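You operate a simulated robot arm through the tools that you are given. There is no shell and no other tool.

You are at the controls of a simulated two-armed robot. One attempt, no reset.

TASK
Take the blue dust cloth from the top of the packing table and lay it out flat on the top of the long table.
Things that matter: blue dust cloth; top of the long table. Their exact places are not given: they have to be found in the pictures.

It is judged by the outcome, as a careful person would: the job done as asked, and still so three seconds after it is handed in. It fails if anything else is knocked over, pushed out of place, dropped, spilled or broken. Flat cloth is picked up by pressing the open fingertips on it (5 to 10 N) and closing them slowly along it; thin cloth reads only 2 to 8 mm in the jaws.

THE ROBOT
Two 7-joint arms with two-finger grippers on one trunk, on a base that moves. Base frame: it is fixed to the floor where the robot stands at the start and does not move with it; the origin is under the middle of the robot, x ahead of it, y to its left, z up; the surface under the hand at the start is at about z = 0.8. Readings come in m, rad, newtons and seconds.
The left shoulder is at the start at [0.046, 0.162, 1.105], the right one opposite. With the tool pointing down near the work surface each hand reaches from about 0.28 to 0.74 m from the robot's upright axis, wherever it stands, measured 20 degrees to its own side. Places, roughly: blue dust cloth [0.5, 0.1, 0.8]; top of the long table [-1.6, 0.2, 0.9]. Payload 2.45 kg a hand.
The TCP of each hand is the grasp point between the finger pads, 0.026 m short of the fingertips. In the tool frame z runs along the fingers and y along their closing line. The gripper opens to 0.096 m; its body begins 0.069 m behind the TCP.
Orientation is that of the tool frame in the base frame, as a unit quaternion [w, x, y, z]. With the fingers straight down and closing along the base's y, the tool's x points along the base's -x, its y along +y and its z along -z.

THE INTERFACE
- The arms move only by the tool send_rows. It takes "left_increments", "right_increments" or both (then of equal length, played together; a hand with none holds still); each is a list of rows, each a list of 6 numbers: the shift along the base's x, y, z in units of 500 mm (1.0 is 500 mm), then the turn, a rotation vector about the base's x, y, z in units of 180 degrees (1.0 is 180 degrees). In form: [[dx, dy, dz, wx, wy, wz], ...]. A call has 1 to 20 rows; each row is the pose to reach, as a shift and turn from the pose commanded when the call began. "left_grip" and "right_grip" are, for a hand that has rows, the finger opening in m, from 0 to 0.096, set as the call begins (left out, the last holds). A call with a number of a shift or a turn outside -1 to 1 is refused whole. Each row takes 0.2 s and may step no farther than 0.05 m and 0.15 rad from the row before; otherwise, or with a gripper value out of range, the whole call is refused. A pose out of reach is approached as far as the arm can. The call stops where the force on the tool passes 40 N (or 10 N more than at its start, if that is more) or the arm is blocked; 0.2 s more then pass. The fingers move at their own pace (about 0.1199 m/s each) and stop on an object; they squeeze with about 27 N. The grip force told is the motor's: it shows also when the fingers shut on nothing. Time passes only in rows, and 0.2 s behind the last, so rows that repeat a pose let the fingers close. The reply holds the time, the measured pose of the TCP, the force on the tool along the base axes, the opening and the grip force, in the units named above and with some noise, with the torque about the TCP (base axes, N m) and any sound that the robot's microphone picked up, and new pictures: "pictures" is both (left out), scene, wrist or none (wrist: the cameras of the hands that moved).
- Cameras (640 x 400 px; columns grow to the right, rows downward): "scene" is now at [0.113, 0.0052, 1.5635]; the picture's right is [0.02, -1.00, 0.00], its down [-0.89, -0.02, -0.45] and it looks along [0.45, 0.01, -0.89] (base axes); focal length 249 px, centre (320, 200). "left" rides on the left gripper at [0.082, -0.003, -0.098] in its tool frame; the picture's right is [0.04, 1.00, 0.00], its down [-0.73, 0.03, -0.68] and it looks along [-0.68, 0.03, 0.73] (tool axes); focal length 256 px, centre (320, 200). "right" rides on the right gripper at [0.082, 0.003, -0.098] in its tool frame; the picture's right is [-0.04, 1.00, 0.00], its down [-0.73, -0.03, -0.68] and it looks along [-0.68, -0.03, 0.73] (tool axes); focal length 256 px, centre (320, 200).
- raise_lower(by): moves the trunk up (or, below 0, down) by that many m; the arms and the scene camera ride with it, the base frame stays. It gives what a move gives, with no picture.
- roll_base(legs): drives the robot by 1 to 6 legs, each [ahead, left, turn to the left] in m, m and rad, along the robot's own axes; the way and the turn of a leg run together, so that a leg with both is an arc; at most 1.5 m and 3.142 rad a leg. The arms and the cameras ride along, it lands a little off, and it stops where it bumps. It gives what a move gives, and a new picture of the scene camera.
- aim_head(pan, tilt): turns the head with the scene camera to pan (to the left, within 2.094 rad either way) and tilt (down, from -0.506 to 1.204), counted from straight ahead of the robot (the tilt from the chest, where the trunk bows). It gives what a move gives, and a new picture of the scene camera.
- locate(camera, pixels): for up to 12 pixels [column, row] of the newest picture of that camera ("zoom" is the newest enlarged one), the place [x, y, z] in the base frame of the surface seen there, good to about 0.003 m. It takes no simulated time.
- inspect(camera, box): a new picture of the part [left, top, right, bottom] of that camera's present view, enlarged. It takes no simulated time.
- hand_in(): hands the job in; it is judged then, once.

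Unless the task says otherwise, let go and move clear before handing in.

The tools are called after "Call:" as a command line: name --argument value ..., lists and objects as JSON in quotes. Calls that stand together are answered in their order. send_rows: Moves the arms, as the interface text tells. Its arguments: {"type":"object","properties":{"left_increments":{"type":"array"},"left_grip":{"type":"number"},"right_increments":{"type":"array"},"right_grip":{"type":"number"},"pictures":{"type":"string","enum":["both","scene","wrist","none"]}},"required":[]} The other tools are called the same way: raise_lower (by) moves the trunk up or down; roll_base (legs) drives the base; aim_head (pan, tilt) turns the head that bears the scene camera; locate (camera, pixels) gives the place of the surface under pixels of a picture; inspect (camera, box) takes an enlarged picture of a part of a camera's view; hand_in () hands the job in.

At the start:

```text
t: 0.0
left_eef_pos: [0.3927, 0.2251, 0.9894]
left_tool_rot: [-0.001, 0.0, 1.0, 0.001]
left_ft_force: [-0.1, 0.2, 0.3]
left_torque: [0.06, -0.01, 0.01]
left_gripper_width: 0.0959
left_grip_force: 0.1
right_eef_pos: [0.5019, -0.1448, 0.9377]
right_tool_rot: [0.0, 0.0, 1.0, -0.002]
right_ft_force: [-0.8, -0.6, -0.3]
right_torque: [0.02, -0.01, 0.0]
right_gripper_width: 0.096
right_grip_force: 0.1
trunk travel left (down, up): [-0.275, 0.292]
robot x, y, heading: [-0.0019, 0.002, -0.004]
head pan, tilt (commanded): [0.023, 1.098]
```

scene: 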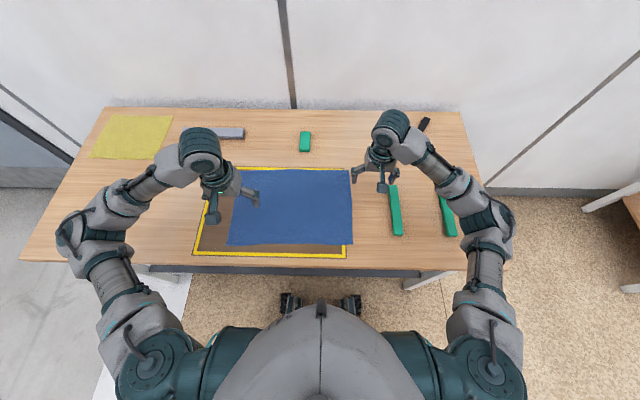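
right: 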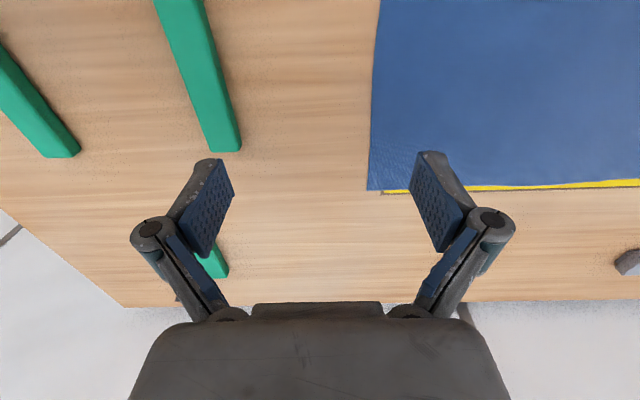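
left: 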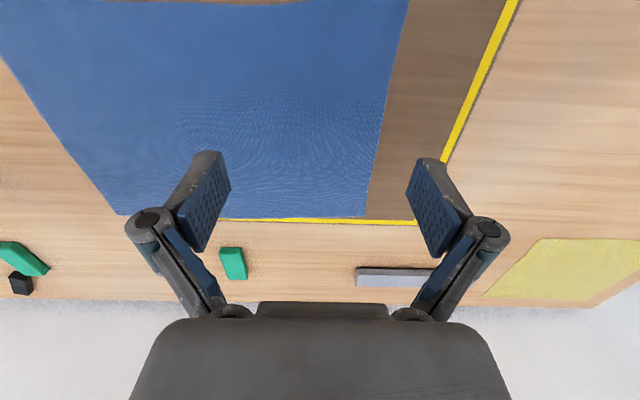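

The scene picture shows the blue cloth with corners near (237,170), (350,170), (352,245), (229,245), lying on a yellow-bordered brown mat. I'll locate its corners and the surrounding surface.

Call:
locate --camera "scene" --pixels '[[238, 171], [348, 171], [350, 243], [230, 243], [290, 205], [300, 252], [215, 240], [420, 200], [305, 140], [230, 133], [130, 135], [396, 210]]'

Call:
inspect --camera "scene" --box '[180, 120, 420, 270]'

```text
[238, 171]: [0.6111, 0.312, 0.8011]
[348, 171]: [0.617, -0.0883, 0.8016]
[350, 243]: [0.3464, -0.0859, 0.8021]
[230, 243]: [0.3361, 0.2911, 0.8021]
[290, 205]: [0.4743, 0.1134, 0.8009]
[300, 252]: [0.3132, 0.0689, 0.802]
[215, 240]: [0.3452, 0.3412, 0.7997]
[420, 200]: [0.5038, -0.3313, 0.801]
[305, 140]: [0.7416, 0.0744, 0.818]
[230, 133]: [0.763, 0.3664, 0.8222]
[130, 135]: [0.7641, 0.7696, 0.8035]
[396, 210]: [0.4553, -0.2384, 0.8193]
```

```text
2.67 times, centred on (300, 195) of scene
```

zoom: 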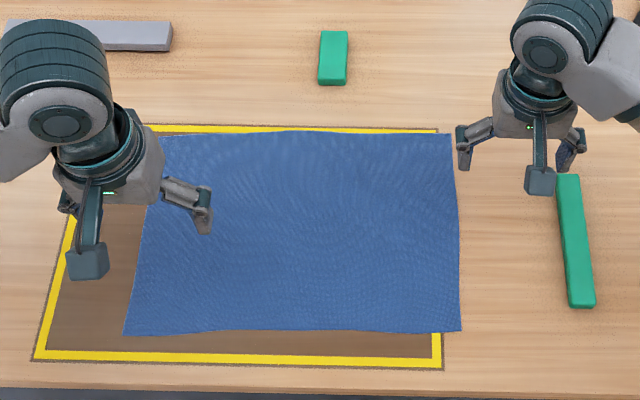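

The cloth spans about x 0.34–0.615, y −0.09–0.31 at z≈0.80. Before touching anything, I'll look around behind me for the long table.

Call:
aim_head --pan 2.09 --tilt 0.4

Call:
aim_head --pan -2.09 --tilt 0.4

```text
t: 2.0
left_eef_pos: [0.3894, 0.2256, 0.9912]
left_tool_rot: [0.001, 0.0, 1.0, 0.001]
left_ft_force: [0.0, 0.5, 0.8]
left_torque: [0.01, -0.02, 0.01]
left_gripper_width: 0.0958
left_grip_force: 0.0
right_eef_pos: [0.4981, -0.1451, 0.9388]
right_tool_rot: [0.001, 0.001, 1.0, -0.002]
right_ft_force: [-0.4, 0.0, 0.5]
right_torque: [0.02, -0.01, -0.01]
right_gripper_width: 0.0956
right_grip_force: 0.1
trunk travel left (down, up): [-0.275, 0.292]
robot x, y, heading: [-0.0013, -0.0017, 0.0]
head pan, tilt (commanded): [2.089, 0.4]
```

scene: 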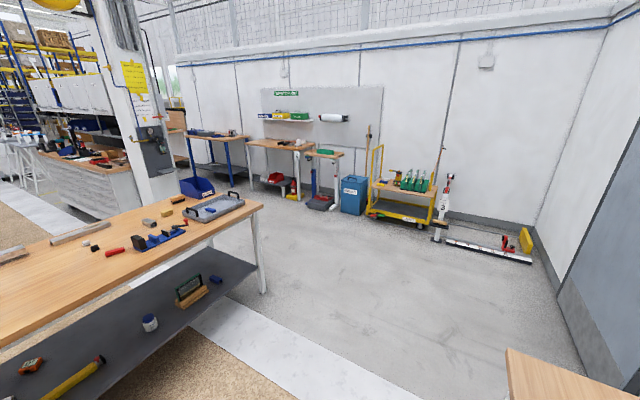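

```text
t: 5.4
left_eef_pos: [0.3886, 0.2264, 0.9911]
left_tool_rot: [0.0, 0.0, 1.0, 0.0]
left_ft_force: [-0.5, -0.4, -1.4]
left_torque: [0.01, 0.02, 0.01]
left_gripper_width: 0.0961
left_grip_force: 0.1
right_eef_pos: [0.4972, -0.1442, 0.9383]
right_tool_rot: [0.002, 0.0, 1.0, 0.0]
right_ft_force: [0.3, 0.1, 0.9]
right_torque: [0.02, -0.02, -0.01]
right_gripper_width: 0.0959
right_grip_force: 0.0
trunk travel left (down, up): [-0.275, 0.292]
robot x, y, heading: [-0.003, -0.0002, -0.004]
head pan, tilt (commanded): [-2.089, 0.4]
```

scene: 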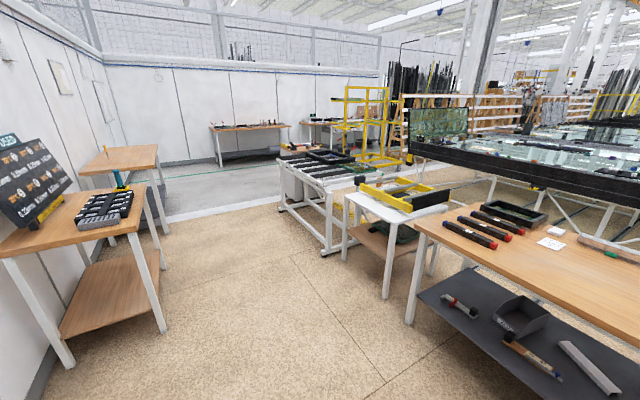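

The long table is behind me, its right end in the second picture (e.g. (560,260)) holding tools and its left end in the first with more items. I'll locate points on the end seen now, then view the rest.

Call:
locate --camera "scene" --pixels '[[418, 225], [636, 312], [550, 270], [472, 232], [490, 218], [620, 250], [550, 243], [600, 280], [485, 215], [635, 270], [425, 222], [505, 210]]'

Call:
inspect --camera "scene" --box '[400, 180, 640, 330]'

Call:
aim_head --pan 2.09 --tilt 0.6

```text
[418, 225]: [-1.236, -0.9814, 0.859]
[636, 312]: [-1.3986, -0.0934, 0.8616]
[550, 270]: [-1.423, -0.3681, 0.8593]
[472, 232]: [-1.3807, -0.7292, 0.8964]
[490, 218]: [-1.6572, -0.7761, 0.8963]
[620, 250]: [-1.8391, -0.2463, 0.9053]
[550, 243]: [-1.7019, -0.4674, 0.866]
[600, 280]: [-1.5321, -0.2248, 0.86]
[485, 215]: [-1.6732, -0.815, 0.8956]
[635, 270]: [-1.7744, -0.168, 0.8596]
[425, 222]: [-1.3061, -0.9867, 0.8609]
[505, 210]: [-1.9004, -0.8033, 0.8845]
```

```text
2.67 times, centred on (520, 255) of scene
```

zoom: 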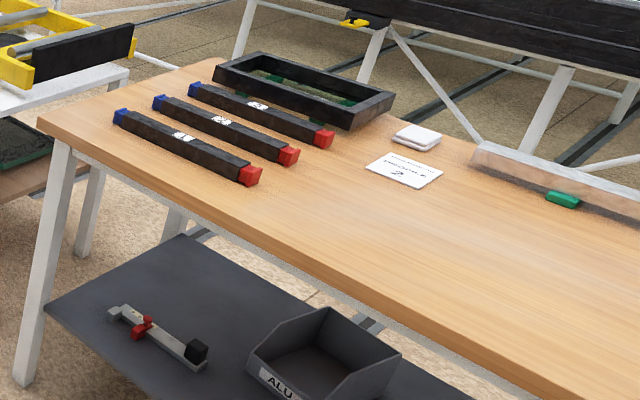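

```text
t: 8.8
left_eef_pos: [0.3885, 0.2272, 0.9905]
left_tool_rot: [0.001, 0.0, 1.0, 0.001]
left_ft_force: [0.4, -0.4, -0.5]
left_torque: [0.03, 0.0, 0.01]
left_gripper_width: 0.096
left_grip_force: 0.0
right_eef_pos: [0.4978, -0.1433, 0.9388]
right_tool_rot: [0.002, 0.0, 1.0, 0.0]
right_ft_force: [0.0, -0.4, -0.2]
right_torque: [0.02, 0.04, -0.04]
right_gripper_width: 0.0958
right_grip_force: 0.0
trunk travel left (down, up): [-0.275, 0.292]
robot x, y, heading: [-0.0037, -0.0032, 0.002]
head pan, tilt (commanded): [2.089, 0.6]
```

scene: 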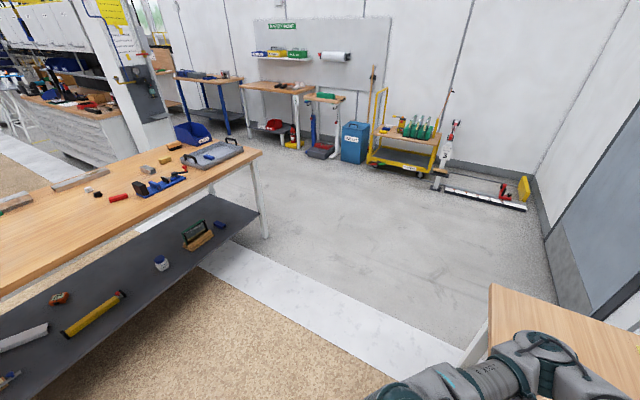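

Call:
locate --camera "scene" --pixels '[[5, 270], [40, 250], [60, 220], [100, 225], [10, 225], [118, 197], [98, 194], [150, 210], [262, 152], [30, 285], [230, 170], [80, 180]]'

Call:
inspect --camera "scene" --box '[0, 130, 280, 305]'

```text
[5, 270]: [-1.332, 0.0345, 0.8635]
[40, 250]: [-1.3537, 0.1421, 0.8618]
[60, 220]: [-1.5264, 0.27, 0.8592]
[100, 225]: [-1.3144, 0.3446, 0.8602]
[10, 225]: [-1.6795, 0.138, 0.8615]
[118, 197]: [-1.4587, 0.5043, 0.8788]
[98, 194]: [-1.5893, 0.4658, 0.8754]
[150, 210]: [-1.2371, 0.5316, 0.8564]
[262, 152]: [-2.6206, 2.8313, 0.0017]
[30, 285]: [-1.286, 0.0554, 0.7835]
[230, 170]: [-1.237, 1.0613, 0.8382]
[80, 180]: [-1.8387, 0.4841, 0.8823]
```

```text
2.29 times, centred on (140, 218) of scene
```

zoom: 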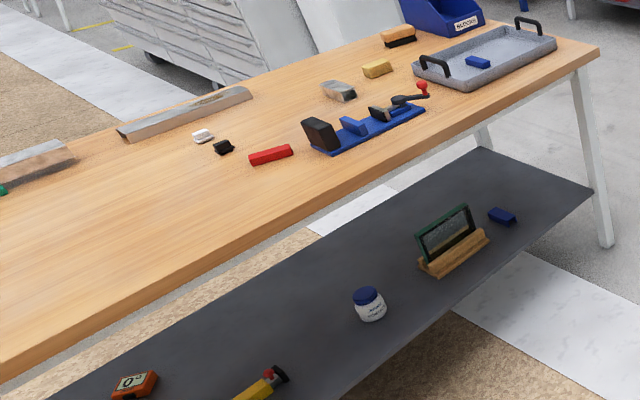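

Readings show the long table's top at z≈0.860, near edge at x≈−1.23, with a clear zone around y −0.15…0.4, x −1.25…−1.75. I'll turn the head back to the cloth, and shift the base left ~0.1 m so both hands straddle the cloth symmetrically.

Call:
aim_head --pan 0.0 --tilt 1.1

Call:
roll_base --legs '[[0, 0.1, 0]]'

```text
t: 10.8
left_eef_pos: [0.3888, 0.2254, 0.9913]
left_tool_rot: [0.0, 0.001, 1.0, 0.001]
left_ft_force: [0.0, 0.3, -0.5]
left_torque: [0.0, 0.0, 0.03]
left_gripper_width: 0.096
left_grip_force: 0.1
right_eef_pos: [0.4979, -0.1442, 0.9398]
right_tool_rot: [0.002, -0.001, 1.0, -0.001]
right_ft_force: [-0.3, -0.2, 0.6]
right_torque: [0.0, -0.01, -0.04]
right_gripper_width: 0.0961
right_grip_force: 0.0
trunk travel left (down, up): [-0.275, 0.292]
robot x, y, heading: [0.0027, 0.0014, -0.005]
head pan, tilt (commanded): [0.0, 1.1]
```

scene: 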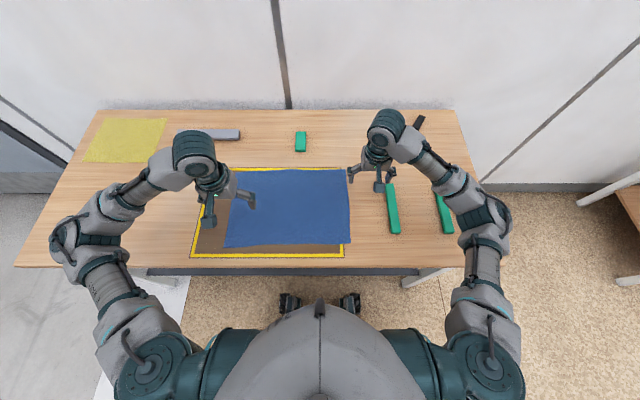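

```text
t: 11.9
left_eef_pos: [0.3901, 0.2783, 0.9997]
left_tool_rot: [0.002, 0.004, 1.0, 0.017]
left_ft_force: [0.6, -2.2, -0.1]
left_torque: [0.24, 0.02, -0.06]
left_gripper_width: 0.096
left_grip_force: 0.1
right_eef_pos: [0.4998, -0.0905, 0.9306]
right_tool_rot: [0.0, 0.002, 1.0, 0.017]
right_ft_force: [-0.1, -2.0, -1.4]
right_torque: [0.2, 0.07, 0.02]
right_gripper_width: 0.096
right_grip_force: 0.1
trunk travel left (down, up): [-0.275, 0.292]
robot x, y, heading: [0.0022, 0.0855, 0.004]
head pan, tilt (commanded): [0.0, 1.1]
```

scene: 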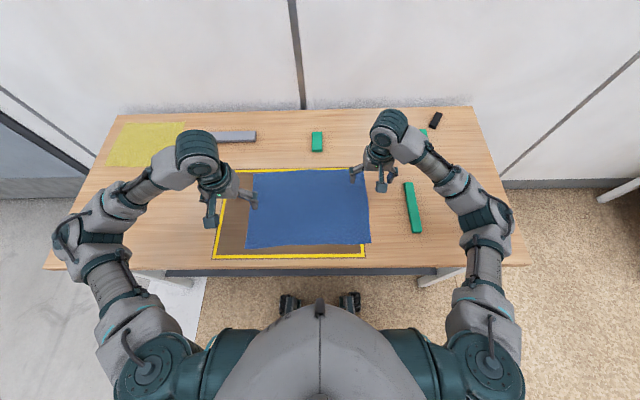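

The base shifted left by ~0.085 m and the arms are still settling. I'll hold still briefly and re-locate the cloth's near corners.

Call:
send_rows --left_increments '[[0, 0, 0, 0, 0, 0], [0, 0, 0, 0, 0, 0]]' --right_increments '[[0, 0, 0, 0, 0, 0], [0, 0, 0, 0, 0, 0]]' --pictures "scene"

Call:
inspect --camera "scene" --box '[200, 140, 440, 290]'

```text
t: 12.5
left_eef_pos: [0.386, 0.3199, 0.9922]
left_tool_rot: [0.003, 0.002, 1.0, -0.004]
left_ft_force: [-0.1, 0.6, -0.2]
left_torque: [-0.02, 0.0, 0.03]
left_gripper_width: 0.0959
left_grip_force: 0.0
right_eef_pos: [0.497, -0.0514, 0.9396]
right_tool_rot: [0.002, 0.001, 1.0, -0.005]
right_ft_force: [0.7, 1.2, 0.0]
right_torque: [-0.09, -0.03, -0.01]
right_gripper_width: 0.0958
right_grip_force: 0.0
trunk travel left (down, up): [-0.275, 0.292]
robot x, y, heading: [0.0032, 0.0859, 0.0]
head pan, tilt (commanded): [0.0, 1.1]
```

scene: 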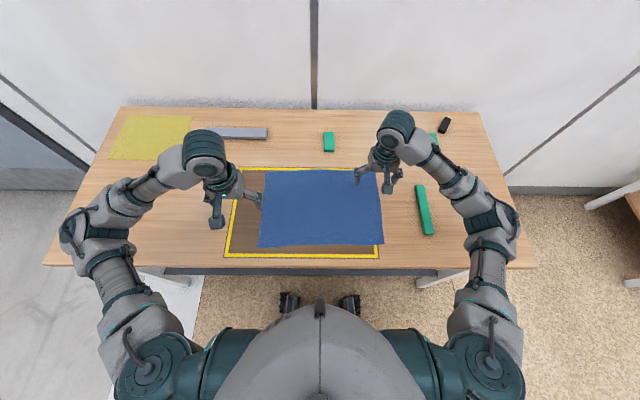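

```text
2.67 times, centred on (320, 215) of scene
```

zoom: 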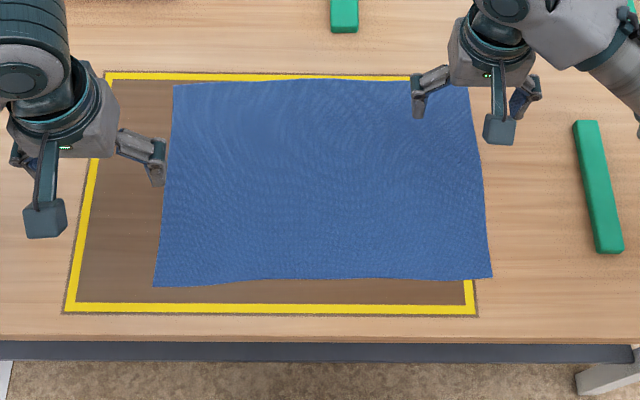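

Call:
locate --camera "zoom" --pixels '[[156, 285], [490, 275], [467, 88], [175, 87], [323, 278], [180, 262], [465, 258], [100, 250], [40, 336], [140, 300]]'

```text
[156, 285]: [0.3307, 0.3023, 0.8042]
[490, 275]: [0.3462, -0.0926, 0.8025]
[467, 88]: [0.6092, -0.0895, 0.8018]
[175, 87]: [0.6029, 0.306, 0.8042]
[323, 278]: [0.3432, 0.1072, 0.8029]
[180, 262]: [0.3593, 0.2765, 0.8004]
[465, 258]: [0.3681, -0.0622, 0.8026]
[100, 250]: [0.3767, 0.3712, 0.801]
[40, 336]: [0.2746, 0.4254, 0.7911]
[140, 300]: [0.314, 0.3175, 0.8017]
```

The near corners are at about (0.331, 0.302) left and (0.346, −0.092) right. I'll bring each hand above its near corner, slightly inside, with fingers opened to 0.045 m.

Call:
send_rows --left_increments '[[-0.01, -0.017, -0.03, 0, 0, 0], [-0.02, -0.034, -0.06, 0, 0, 0], [-0.03, -0.051, -0.09, 0, 0, 0], [-0.04, -0.068, -0.12, 0, 0, 0], [-0.05, -0.086, -0.15, 0, 0, 0], [-0.062, -0.104, -0.18, 0, 0, 0], [-0.062, -0.104, -0.18, 0, 0, 0]]' --right_increments '[[-0.042, -0.002, -0.013, 0, 0, 0], [-0.084, -0.004, -0.026, 0, 0, 0], [-0.127, -0.006, -0.04, 0, 0, 0], [-0.17, -0.009, -0.053, 0, 0, 0], [-0.212, -0.011, -0.066, 0, 0, 0], [-0.254, -0.013, -0.08, 0, 0, 0], [-0.254, -0.013, -0.08, 0, 0, 0]]' --left_grip 0.045 --right_grip 0.045 --pictures "both"

```text
t: 14.1
left_eef_pos: [0.356, 0.2818, 0.9009]
left_tool_rot: [0.004, 0.001, 1.0, -0.007]
left_ft_force: [0.0, 1.8, -0.6]
left_torque: [-0.19, 0.0, 0.0]
left_gripper_width: 0.0449
left_grip_force: 0.0
right_eef_pos: [0.3688, -0.0441, 0.9027]
right_tool_rot: [0.001, 0.0, 1.0, -0.009]
right_ft_force: [-1.1, 2.5, 0.7]
right_torque: [-0.19, 0.0, 0.01]
right_gripper_width: 0.0451
right_grip_force: 0.0
trunk travel left (down, up): [-0.275, 0.292]
robot x, y, heading: [0.0055, 0.095, 0.005]
head pan, tilt (commanded): [0.0, 1.1]
```

scene: 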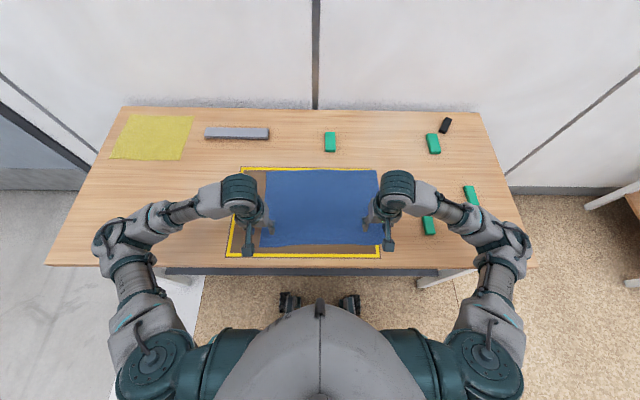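
right: 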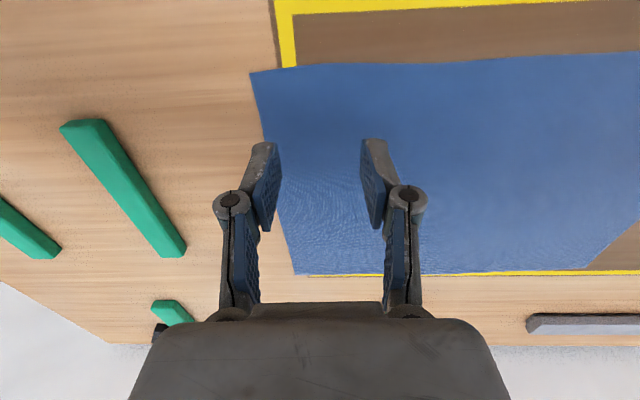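
left: 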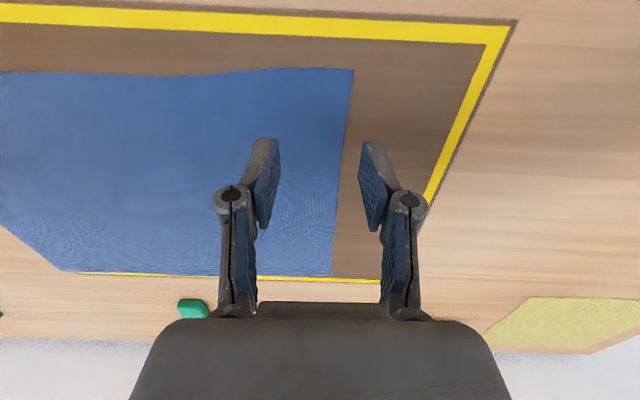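

The base kept settling (now y≈0.095), so the hands drifted ~1.3 cm left. I'll hold once more to read the settled poses.

Call:
send_rows --left_increments '[[0, 0, 0, 0, 0, 0], [0, 0, 0, 0, 0, 0], [0, 0, 0, 0, 0, 0]]' --right_increments '[[0, 0, 0, 0, 0, 0], [0, 0, 0, 0, 0, 0], [0, 0, 0, 0, 0, 0]]' --pictures "none"

```text
t: 14.9
left_eef_pos: [0.3557, 0.2802, 0.9022]
left_tool_rot: [0.003, 0.001, 1.0, -0.008]
left_ft_force: [-0.1, 0.3, -0.5]
left_torque: [-0.01, 0.03, -0.01]
left_gripper_width: 0.045
left_grip_force: 0.1
right_eef_pos: [0.369, -0.0445, 0.9032]
right_tool_rot: [0.002, 0.0, 1.0, -0.008]
right_ft_force: [-0.7, 0.6, 1.0]
right_torque: [-0.04, 0.02, -0.02]
right_gripper_width: 0.045
right_grip_force: 0.1
trunk travel left (down, up): [-0.275, 0.292]
robot x, y, heading: [-0.0011, 0.0959, 0.002]
head pan, tilt (commanded): [0.0, 1.1]
```

Settled at left (0.356, 0.280) and right (0.369, −0.045). I'll nudge left inward and right outward, and descend until the fingertips are ~1 cm above the cloth.

Call:
send_rows --left_increments '[[0, -0.018, -0.03, 0, 0, 0], [0, -0.036, -0.06, 0, 0, 0], [0, -0.036, -0.09, 0, 0, 0], [0, -0.036, -0.124, 0, 0, 0], [0, -0.036, -0.124, 0, 0, 0]]' --right_increments '[[0, -0.006, -0.03, 0, 0, 0], [0, -0.012, -0.06, 0, 0, 0], [0, -0.012, -0.09, 0, 0, 0], [0, -0.012, -0.126, 0, 0, 0], [0, -0.012, -0.126, 0, 0, 0]]' --pictures "both"

```text
t: 16.1
left_eef_pos: [0.3557, 0.2211, 0.8454]
left_tool_rot: [0.004, 0.006, 1.0, 0.007]
left_ft_force: [0.4, -0.8, 0.8]
left_torque: [0.1, -0.01, 0.02]
left_gripper_width: 0.0449
left_grip_force: 0.2
right_eef_pos: [0.3677, -0.0908, 0.8328]
right_tool_rot: [0.002, 0.003, 1.0, 0.007]
right_ft_force: [0.5, -1.2, -0.1]
right_torque: [0.05, 0.02, 0.01]
right_gripper_width: 0.0451
right_grip_force: 0.0
trunk travel left (down, up): [-0.275, 0.292]
robot x, y, heading: [0.0016, 0.0855, 0.0]
head pan, tilt (commanded): [0.0, 1.1]
```

scene: 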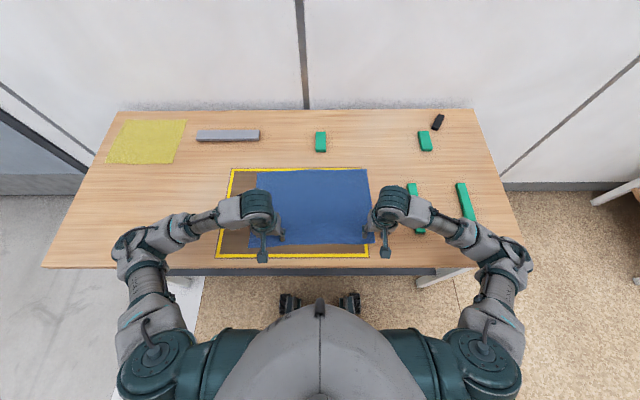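
right: 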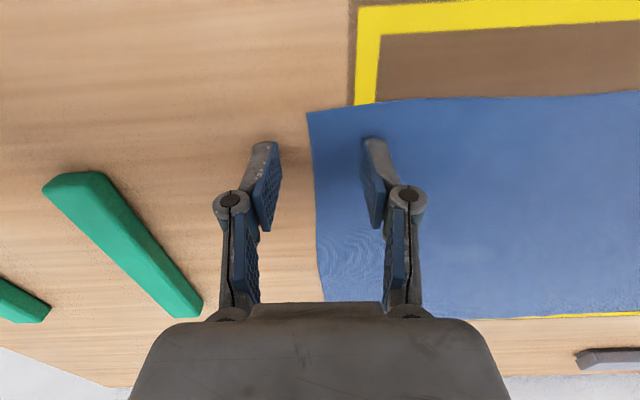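
left: 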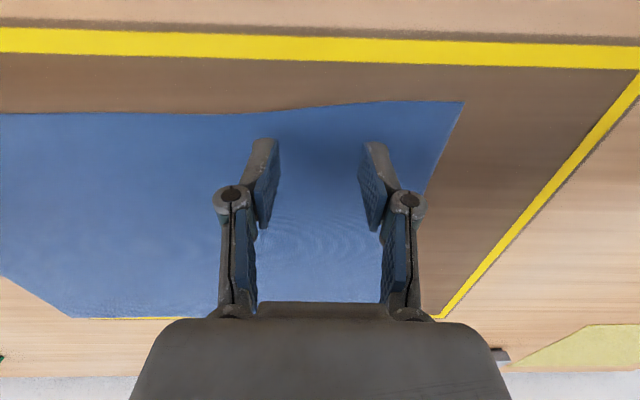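

The hands are about 4 cm further right than commanded and the whole view shifted (wall seam moved from column 313 to 302), so the body is swaying. I'll hold still and watch it settle.

Call:
send_rows --left_increments '[[0, 0, 0, 0, 0, 0], [0, 0, 0, 0, 0, 0], [0, 0, 0, 0, 0, 0]]' --right_increments '[[0, 0, 0, 0, 0, 0], [0, 0, 0, 0, 0, 0], [0, 0, 0, 0, 0, 0]]' --pictures "none"

Call:
send_rows --left_increments '[[0, 0, 0, 0, 0, 0], [0, 0, 0, 0, 0, 0], [0, 0, 0, 0, 0, 0], [0, 0, 0, 0, 0, 0]]' --right_increments '[[0, 0, 0, 0, 0, 0], [0, 0, 0, 0, 0, 0], [0, 0, 0, 0, 0, 0], [0, 0, 0, 0, 0, 0]]' --pictures "both"

```text
t: 16.9
left_eef_pos: [0.3551, 0.2274, 0.8445]
left_tool_rot: [0.004, 0.004, 1.0, 0.005]
left_ft_force: [-0.6, -0.7, 0.1]
left_torque: [0.06, 0.01, 0.03]
left_gripper_width: 0.0453
left_grip_force: 0.0
right_eef_pos: [0.3685, -0.0854, 0.8337]
right_tool_rot: [0.002, 0.004, 1.0, 0.004]
right_ft_force: [0.3, -1.1, -0.4]
right_torque: [0.01, -0.02, 0.0]
right_gripper_width: 0.045
right_grip_force: 0.1
trunk travel left (down, up): [-0.275, 0.292]
robot x, y, heading: [-0.0013, 0.084, 0.003]
head pan, tilt (commanded): [0.0, 1.1]
```

```text
t: 17.9
left_eef_pos: [0.3565, 0.2246, 0.846]
left_tool_rot: [0.004, 0.003, 1.0, 0.009]
left_ft_force: [0.2, -0.9, 0.4]
left_torque: [0.08, 0.03, 0.01]
left_gripper_width: 0.0451
left_grip_force: 0.2
right_eef_pos: [0.3688, -0.0883, 0.8334]
right_tool_rot: [0.001, 0.003, 1.0, 0.006]
right_ft_force: [-0.1, -1.3, -0.2]
right_torque: [0.08, 0.03, -0.04]
right_gripper_width: 0.0449
right_grip_force: 0.1
trunk travel left (down, up): [-0.275, 0.292]
robot x, y, heading: [0.0043, 0.0865, 0.001]
head pan, tilt (commanded): [0.0, 1.1]
```

scene: 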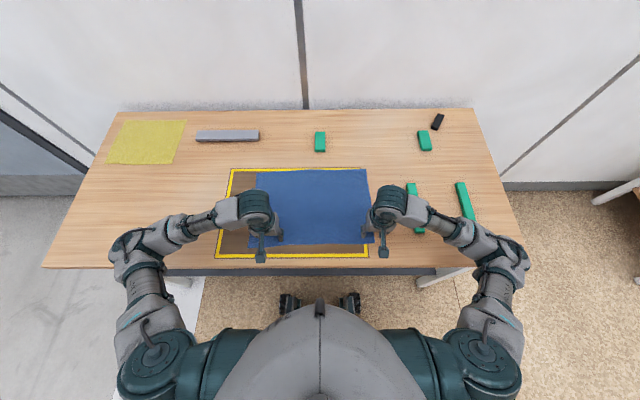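
right: 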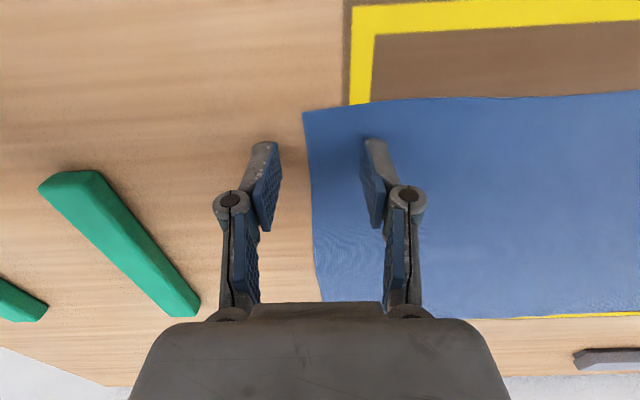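
left: 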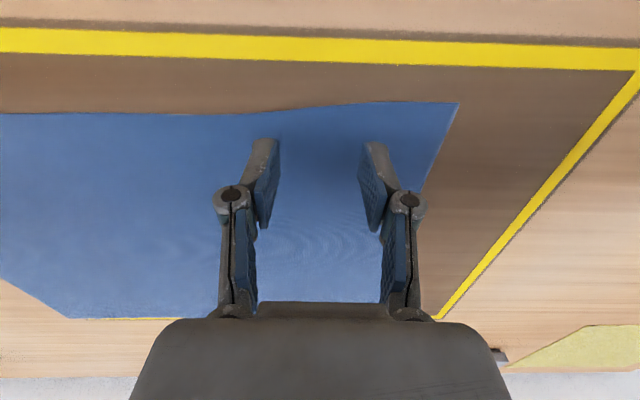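

Static now, but offset: left at y 0.225, right at y −0.088 with right hand ~1.2 cm lower. I'll shift both +0.038 m in y slowly, levelling the heights.

Call:
send_rows --left_increments '[[0, 0.012, 0.0, 0, 0, 0], [0, 0.024, 0.0, 0, 0, 0], [0, 0.036, 0.0, 0, 0, 0], [0, 0.048, 0.0, 0, 0, 0], [0, 0.06, 0, 0, 0, 0], [0, 0.074, 0, 0, 0, 0], [0, 0.074, 0, 0, 0, 0], [0, 0.074, 0, 0, 0, 0]]' --right_increments '[[0, 0.012, 0.01, 0, 0, 0], [0, 0.024, 0.024, 0, 0, 0], [0, 0.036, 0.024, 0, 0, 0], [0, 0.048, 0.024, 0, 0, 0], [0, 0.06, 0.024, 0, 0, 0], [0, 0.076, 0.024, 0, 0, 0], [0, 0.076, 0.024, 0, 0, 0], [0, 0.076, 0.024, 0, 0, 0]]' --pictures "wrist"

```text
t: 19.7
left_eef_pos: [0.3566, 0.2701, 0.8448]
left_tool_rot: [0.004, 0.004, 1.0, 0.004]
left_ft_force: [-0.2, -0.8, -0.3]
left_torque: [0.06, 0.02, 0.08]
left_gripper_width: 0.0449
left_grip_force: 0.0
right_eef_pos: [0.3679, -0.0431, 0.8477]
right_tool_rot: [0.001, 0.003, 1.0, 0.003]
right_ft_force: [0.4, -0.8, -0.3]
right_torque: [0.04, 0.01, 0.03]
right_gripper_width: 0.0451
right_grip_force: 0.1
trunk travel left (down, up): [-0.275, 0.292]
robot x, y, heading: [-0.0004, 0.0857, -0.0]
head pan, tilt (commanded): [0.0, 1.1]
```

right: 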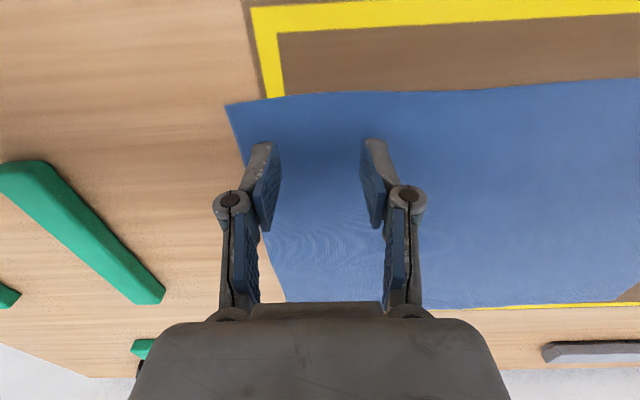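
left: 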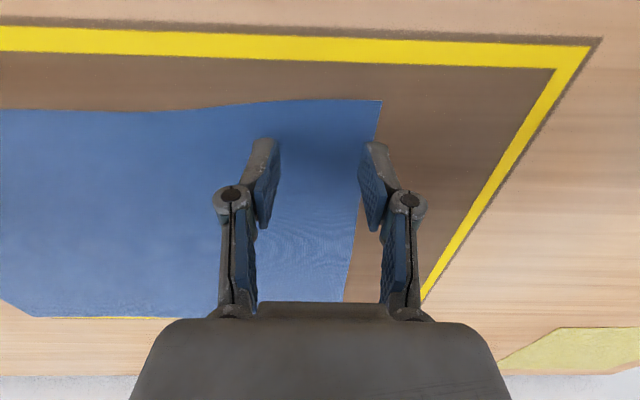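

Projecting the fingertips onto the cloth: left outer tip lands ~1.3 cm inside the side edge, right outer tip ~2.9 cm inside, both ~2.5 cm from the near edge. Good enough; I'll descend to near contact.

Call:
send_rows --left_increments '[[0, 0, -0.008, 0, 0, 0], [0, 0, -0.016, 0, 0, 0], [0, 0, -0.024, 0, 0, 0], [0, 0, -0.03, 0, 0, 0], [0, 0, -0.03, 0, 0, 0]]' --right_increments '[[0, -0.006, -0.009, 0, 0, 0], [0, -0.012, -0.018, 0, 0, 0], [0, -0.012, -0.028, 0, 0, 0], [0, -0.012, -0.036, 0, 0, 0], [0, -0.012, -0.036, 0, 0, 0]]' --pictures "none"

```text
t: 20.9
left_eef_pos: [0.3562, 0.2809, 0.8269]
left_tool_rot: [0.004, 0.003, 1.0, -0.001]
left_ft_force: [-0.4, 1.0, -0.1]
left_torque: [-0.04, -0.04, 0.02]
left_gripper_width: 0.0449
left_grip_force: 0.1
right_eef_pos: [0.3688, -0.0373, 0.83]
right_tool_rot: [0.002, 0.002, 1.0, -0.001]
right_ft_force: [0.6, 1.2, -0.4]
right_torque: [-0.03, 0.0, 0.0]
right_gripper_width: 0.0452
right_grip_force: 0.2
trunk travel left (down, up): [-0.275, 0.292]
robot x, y, heading: [0.0046, 0.0885, 0.003]
head pan, tilt (commanded): [0.0, 1.1]
```

Still drifting: left is now at y 0.281, right −0.037 while the base reads 0.0885. I'll hold for a couple of seconds to see where it comes to rest.

Call:
send_rows --left_increments '[[0, 0, 0, 0, 0, 0], [0, 0, 0, 0, 0, 0], [0, 0, 0, 0, 0, 0], [0, 0, 0, 0, 0, 0]]' --right_increments '[[0, 0, 0, 0, 0, 0], [0, 0, 0, 0, 0, 0], [0, 0, 0, 0, 0, 0], [0, 0, 0, 0, 0, 0]]' --pictures "none"

Call:
send_rows --left_increments '[[0, 0, 0, 0, 0, 0], [0, 0, 0, 0, 0, 0], [0, 0, 0, 0, 0, 0], [0, 0, 0, 0, 0, 0]]' --right_increments '[[0, 0, 0, 0, 0, 0], [0, 0, 0, 0, 0, 0], [0, 0, 0, 0, 0, 0], [0, 0, 0, 0, 0, 0]]' --pictures "none"

Call:
send_rows --left_increments '[[0, 0, 0, 0, 0, 0], [0, 0, 0, 0, 0, 0], [0, 0, 0, 0, 0, 0], [0, 0, 0, 0, 0, 0], [0, 0, 0, 0, 0, 0], [0, 0, 0, 0, 0, 0]]' --right_increments '[[0, 0, 0, 0, 0, 0], [0, 0, 0, 0, 0, 0], [0, 0, 0, 0, 0, 0], [0, 0, 0, 0, 0, 0], [0, 0, 0, 0, 0, 0], [0, 0, 0, 0, 0, 0]]' --pictures "none"

```text
t: 21.9
left_eef_pos: [0.3552, 0.2769, 0.8276]
left_tool_rot: [0.004, 0.004, 1.0, 0.001]
left_ft_force: [-0.1, 0.5, -0.6]
left_torque: [-0.02, 0.02, 0.01]
left_gripper_width: 0.045
left_grip_force: 0.1
right_eef_pos: [0.37, -0.0406, 0.8308]
right_tool_rot: [0.002, 0.002, 1.0, 0.0]
right_ft_force: [0.0, 0.3, 0.0]
right_torque: [0.01, 0.03, 0.0]
right_gripper_width: 0.0451
right_grip_force: 0.1
trunk travel left (down, up): [-0.275, 0.292]
robot x, y, heading: [0.0003, 0.089, 0.001]
head pan, tilt (commanded): [0.0, 1.1]
```

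```text
t: 22.9
left_eef_pos: [0.3563, 0.2751, 0.8281]
left_tool_rot: [0.004, 0.004, 1.0, 0.0]
left_ft_force: [0.8, -0.7, 0.9]
left_torque: [-0.02, -0.01, 0.02]
left_gripper_width: 0.0452
left_grip_force: 0.1
right_eef_pos: [0.369, -0.0428, 0.8304]
right_tool_rot: [0.001, 0.003, 1.0, 0.0]
right_ft_force: [0.1, 0.1, 0.2]
right_torque: [0.02, -0.01, 0.03]
right_gripper_width: 0.045
right_grip_force: 0.1
trunk travel left (down, up): [-0.275, 0.292]
robot x, y, heading: [-0.0015, 0.0883, 0.002]
head pan, tilt (commanded): [0.0, 1.1]
```

```text
t: 24.3
left_eef_pos: [0.3558, 0.2764, 0.8284]
left_tool_rot: [0.005, 0.004, 1.0, 0.002]
left_ft_force: [0.0, 0.2, -0.6]
left_torque: [-0.01, 0.04, 0.05]
left_gripper_width: 0.0448
left_grip_force: 0.1
right_eef_pos: [0.3696, -0.0425, 0.8305]
right_tool_rot: [0.002, 0.003, 1.0, 0.001]
right_ft_force: [0.3, 0.7, 0.3]
right_torque: [-0.01, -0.04, -0.04]
right_gripper_width: 0.0446
right_grip_force: 0.0
trunk travel left (down, up): [-0.275, 0.292]
robot x, y, heading: [0.001, 0.0905, 0.001]
head pan, tilt (commanded): [0.0, 1.1]
```

It has come to rest at left y 0.2764, right y −0.0425, tips just ~2–4 mm above the cloth. I'll nudge both about −0.01 m in y slowly and let it settle.

Call:
send_rows --left_increments '[[0, -0.005, 0.004, 0, 0, 0], [0, -0.01, 0.004, 0, 0, 0], [0, -0.015, 0.004, 0, 0, 0], [0, -0.02, 0.004, 0, 0, 0], [0, -0.02, 0.004, 0, 0, 0], [0, -0.02, 0.004, 0, 0, 0], [0, -0.02, 0.004, 0, 0, 0], [0, -0.02, 0.004, 0, 0, 0], [0, -0.02, 0.004, 0, 0, 0]]' --right_increments '[[0, -0.004, 0, 0, 0, 0], [0, -0.008, 0, 0, 0, 0], [0, -0.012, 0, 0, 0, 0], [0, -0.016, 0, 0, 0, 0], [0, -0.016, 0, 0, 0, 0], [0, -0.016, 0, 0, 0, 0], [0, -0.016, 0, 0, 0, 0], [0, -0.016, 0, 0, 0, 0], [0, -0.016, 0, 0, 0, 0]]' --pictures "wrist"

```text
t: 26.3
left_eef_pos: [0.3555, 0.2649, 0.8304]
left_tool_rot: [0.004, 0.004, 1.0, 0.002]
left_ft_force: [0.2, -0.9, 0.6]
left_torque: [-0.03, 0.04, 0.01]
left_gripper_width: 0.0449
left_grip_force: 0.1
right_eef_pos: [0.3683, -0.0517, 0.8299]
right_tool_rot: [0.002, 0.002, 1.0, 0.0]
right_ft_force: [-0.4, -0.5, -1.0]
right_torque: [-0.02, 0.0, 0.01]
right_gripper_width: 0.0449
right_grip_force: 0.0
trunk travel left (down, up): [-0.275, 0.292]
robot x, y, heading: [0.0002, 0.0891, -0.001]
head pan, tilt (commanded): [0.0, 1.1]
```

right: 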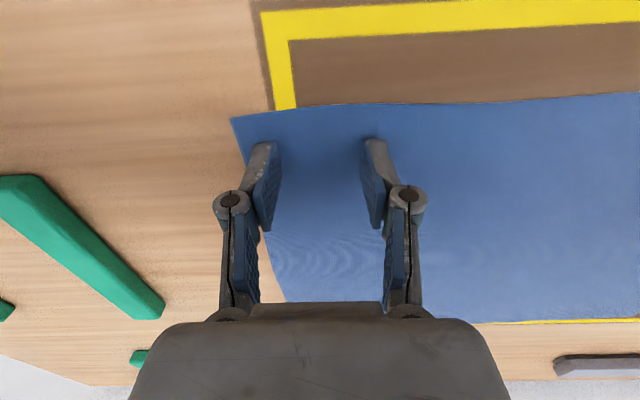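
left: 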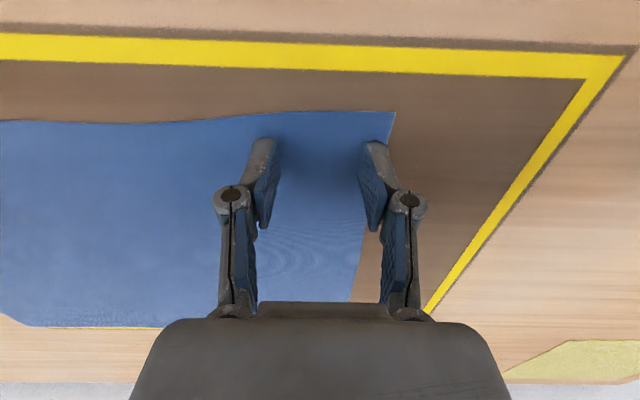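

Both hands now sit well over the corners (left outer tip ~1.3 cm, right ~1.5 cm inside the side edges). I'll press down a few mm and read the force.

Call:
send_rows --left_increments '[[0, 0, -0.004, 0, 0, 0], [0, 0, -0.008, 0, 0, 0], [0, 0, -0.012, 0, 0, 0], [0, 0, -0.012, 0, 0, 0]]' --right_increments '[[0, 0, -0.004, 0, 0, 0], [0, 0, -0.008, 0, 0, 0], [0, 0, -0.012, 0, 0, 0], [0, 0, -0.012, 0, 0, 0]]' --pictures "none"

```text
t: 27.3
left_eef_pos: [0.3558, 0.2641, 0.8257]
left_tool_rot: [0.006, 0.003, 1.0, 0.001]
left_ft_force: [3.0, -1.3, 19.5]
left_torque: [-0.13, 0.03, 0.01]
left_gripper_width: 0.0463
left_grip_force: 0.4
right_eef_pos: [0.3683, -0.0504, 0.8256]
right_tool_rot: [0.003, 0.002, 1.0, 0.002]
right_ft_force: [1.1, 2.0, 11.5]
right_torque: [-0.06, -0.02, 0.05]
right_gripper_width: 0.0452
right_grip_force: 0.1
trunk travel left (down, up): [-0.275, 0.292]
robot x, y, heading: [0.0004, 0.0861, -0.005]
head pan, tilt (commanded): [0.0, 1.1]
```

Contact: 19.5 N on the left, 11.5 N on the right — a little much. I'll ease up about 1 mm left and 0.4 mm right to land in the 5–10 N band.

Call:
send_rows --left_increments '[[0, 0, 0.0026, 0, 0, 0], [0, 0, 0.0026, 0, 0, 0]]' --right_increments '[[0, 0, 0.0008, 0, 0, 0], [0, 0, 0.0008, 0, 0, 0]]' --pictures "none"

```text
t: 27.9
left_eef_pos: [0.3542, 0.2643, 0.8259]
left_tool_rot: [0.004, 0.003, 1.0, 0.002]
left_ft_force: [1.8, -1.8, 12.7]
left_torque: [-0.08, 0.05, -0.01]
left_gripper_width: 0.0466
left_grip_force: 0.4
right_eef_pos: [0.3667, -0.052, 0.8272]
right_tool_rot: [0.004, 0.002, 1.0, 0.002]
right_ft_force: [0.0, 1.6, 22.5]
right_torque: [0.45, 0.05, 0.0]
right_gripper_width: 0.0466
right_grip_force: 7.2
trunk travel left (down, up): [-0.275, 0.292]
robot x, y, heading: [-0.0024, 0.0938, -0.002]
head pan, tilt (commanded): [0.0, 1.1]
```

Now right reads 22.5 N and left 12.7 N, as the body rocks between them. I'll ease both further.

Call:
send_rows --left_increments '[[0, 0, 0.001, 0, 0, 0], [0, 0, 0.001, 0, 0, 0], [0, 0, 0.001, 0, 0, 0]]' --right_increments '[[0, 0, 0.003, 0, 0, 0], [0, 0, 0.003, 0, 0, 0], [0, 0, 0.003, 0, 0, 0]]' --pictures "none"

```text
t: 28.7
left_eef_pos: [0.3551, 0.2665, 0.8264]
left_tool_rot: [0.004, 0.004, 1.0, 0.002]
left_ft_force: [-0.2, -2.0, 9.7]
left_torque: [-0.07, 0.08, -0.02]
left_gripper_width: 0.0468
left_grip_force: 0.5
right_eef_pos: [0.3691, -0.0513, 0.8249]
right_tool_rot: [0.002, 0.002, 1.0, 0.0]
right_ft_force: [-0.4, 1.7, 7.1]
right_torque: [0.06, 0.0, 0.03]
right_gripper_width: 0.0451
right_grip_force: 0.0
trunk travel left (down, up): [-0.275, 0.292]
robot x, y, heading: [-0.0041, 0.0889, 0.001]
head pan, tilt (commanded): [0.0, 1.1]
```

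Left 9.7 N, right 7.1 N — in range. I'll begin closing the fingers slowly, first to 0.037 m.

Call:
send_rows --left_increments '[[0, 0, 0, 0, 0, 0], [0, 0, 0, 0, 0, 0]]' --right_increments '[[0, 0, 0, 0, 0, 0], [0, 0, 0, 0, 0, 0]]' --left_grip 0.037 --right_grip 0.037 --pictures "wrist"

```text
t: 29.3
left_eef_pos: [0.3544, 0.264, 0.8266]
left_tool_rot: [0.006, 0.004, 1.0, 0.001]
left_ft_force: [0.2, -2.2, 19.4]
left_torque: [-0.32, 0.11, 0.03]
left_gripper_width: 0.0376
left_grip_force: 0.2
right_eef_pos: [0.3674, -0.0523, 0.8266]
right_tool_rot: [0.002, 0.003, 1.0, 0.0]
right_ft_force: [-0.4, 1.0, 9.2]
right_torque: [0.09, 0.02, 0.01]
right_gripper_width: 0.0375
right_grip_force: 0.0
trunk travel left (down, up): [-0.275, 0.292]
robot x, y, heading: [-0.0009, 0.0906, -0.003]
head pan, tilt (commanded): [0.0, 1.1]
```

right: 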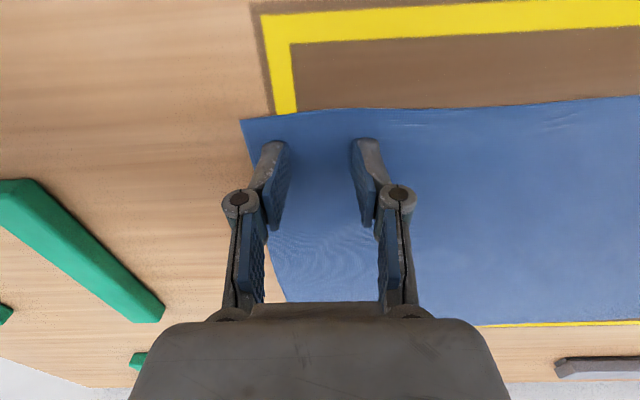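
left: 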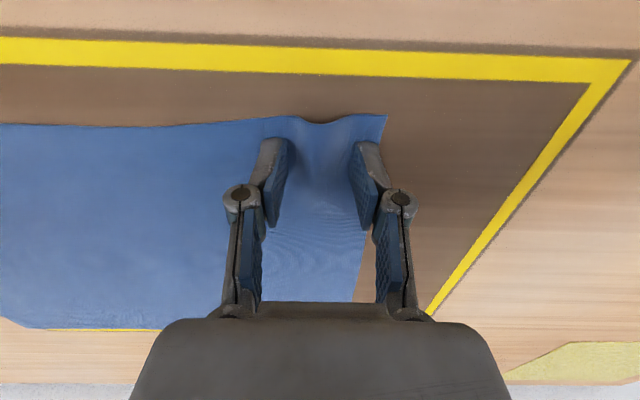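

The cloth is gathering between the left fingers (ridge at (320,120)) and the right corner followed too. Left force rose to 19 N; I'll ease it 0.7 mm and close to 0.028.

Call:
send_rows --left_increments '[[0, 0, 0.0014, 0, 0, 0], [0, 0, 0.0014, 0, 0, 0]]' --right_increments '[[0, 0, 0, 0, 0, 0], [0, 0, 0, 0, 0, 0]]' --left_grip 0.029 --right_grip 0.029 --pictures "wrist"

```text
t: 29.9
left_eef_pos: [0.3539, 0.2652, 0.828]
left_tool_rot: [0.006, 0.004, 1.0, 0.002]
left_ft_force: [2.6, -2.7, 18.6]
left_torque: [-0.23, 0.05, 0.05]
left_gripper_width: 0.029
left_grip_force: 0.1
right_eef_pos: [0.3692, -0.0508, 0.8262]
right_tool_rot: [0.003, 0.001, 1.0, 0.001]
right_ft_force: [0.6, 1.7, 16.4]
right_torque: [0.16, 0.05, -0.01]
right_gripper_width: 0.0281
right_grip_force: 0.1
trunk travel left (down, up): [-0.275, 0.292]
robot x, y, heading: [0.0002, 0.0892, -0.003]
head pan, tilt (commanded): [0.0, 1.1]
```

right: 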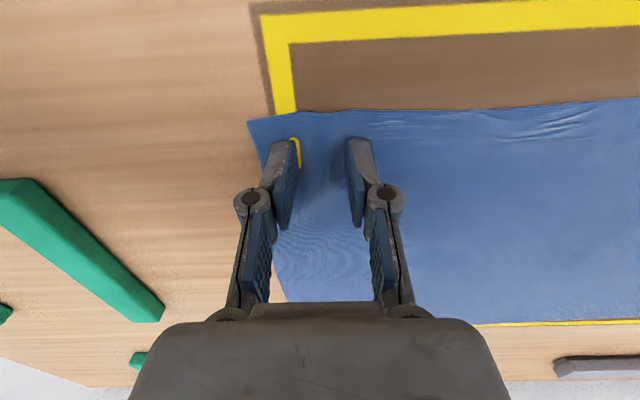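
left: 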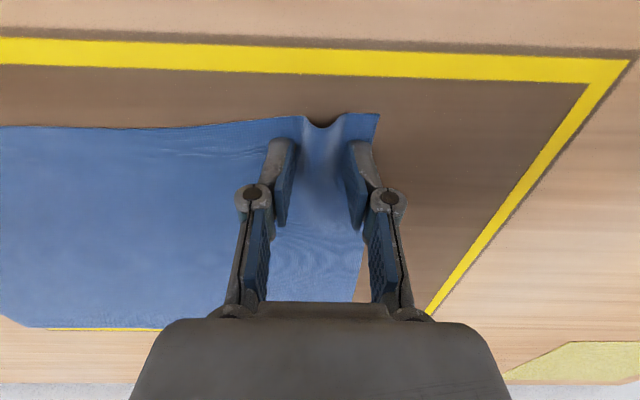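

Left has a clear ridge in the jaws at (322,125); the right shows the cloth shifting with less of a ridge. I'll keep closing to 0.02 and watch.

Call:
send_rows --left_increments '[[0, 0, 0.001, 0, 0, 0], [0, 0, 0.001, 0, 0, 0]]' --right_increments '[[0, 0, 0.0006, 0, 0, 0], [0, 0, 0.0006, 0, 0, 0]]' --left_grip 0.02 --right_grip 0.02 --pictures "wrist"

Call:
inspect --camera "right" --box '[220, 90, 420, 215]'

```text
t: 30.5
left_eef_pos: [0.3534, 0.2648, 0.8276]
left_tool_rot: [0.004, 0.003, 1.0, 0.002]
left_ft_force: [0.2, -2.4, 17.2]
left_torque: [-0.23, 0.05, 0.0]
left_gripper_width: 0.0208
left_grip_force: 0.7
right_eef_pos: [0.3685, -0.0506, 0.828]
right_tool_rot: [0.002, 0.003, 1.0, 0.0]
right_ft_force: [-1.8, 2.0, 17.7]
right_torque: [0.24, 0.07, 0.0]
right_gripper_width: 0.0206
right_grip_force: 0.0
trunk travel left (down, up): [-0.275, 0.292]
robot x, y, heading: [-0.0001, 0.0897, -0.003]
head pan, tilt (commanded): [0.0, 1.1]
```

right: 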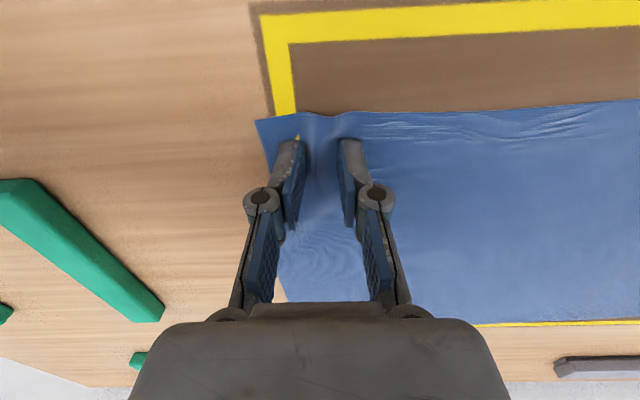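
left: 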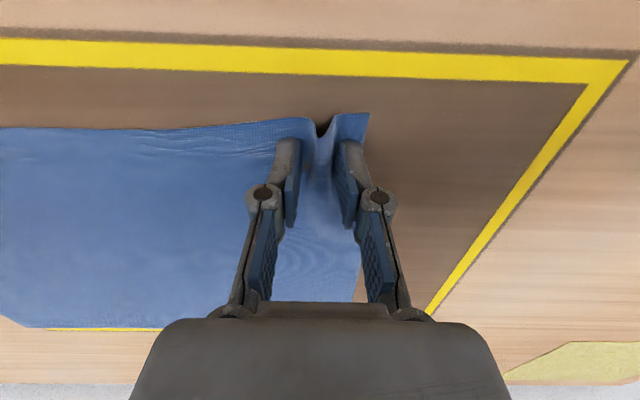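

```text
3.20 times, centred on (320, 152) of right
```

zoom: 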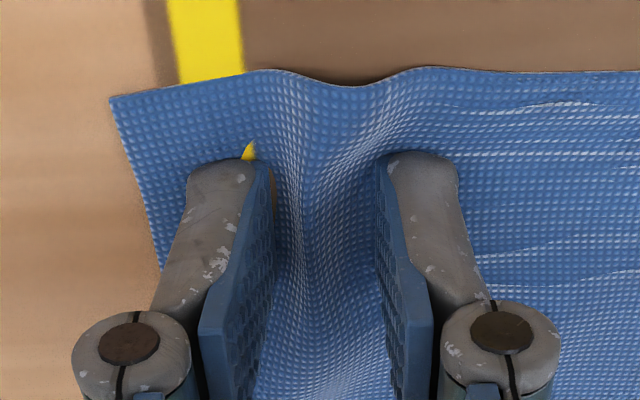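

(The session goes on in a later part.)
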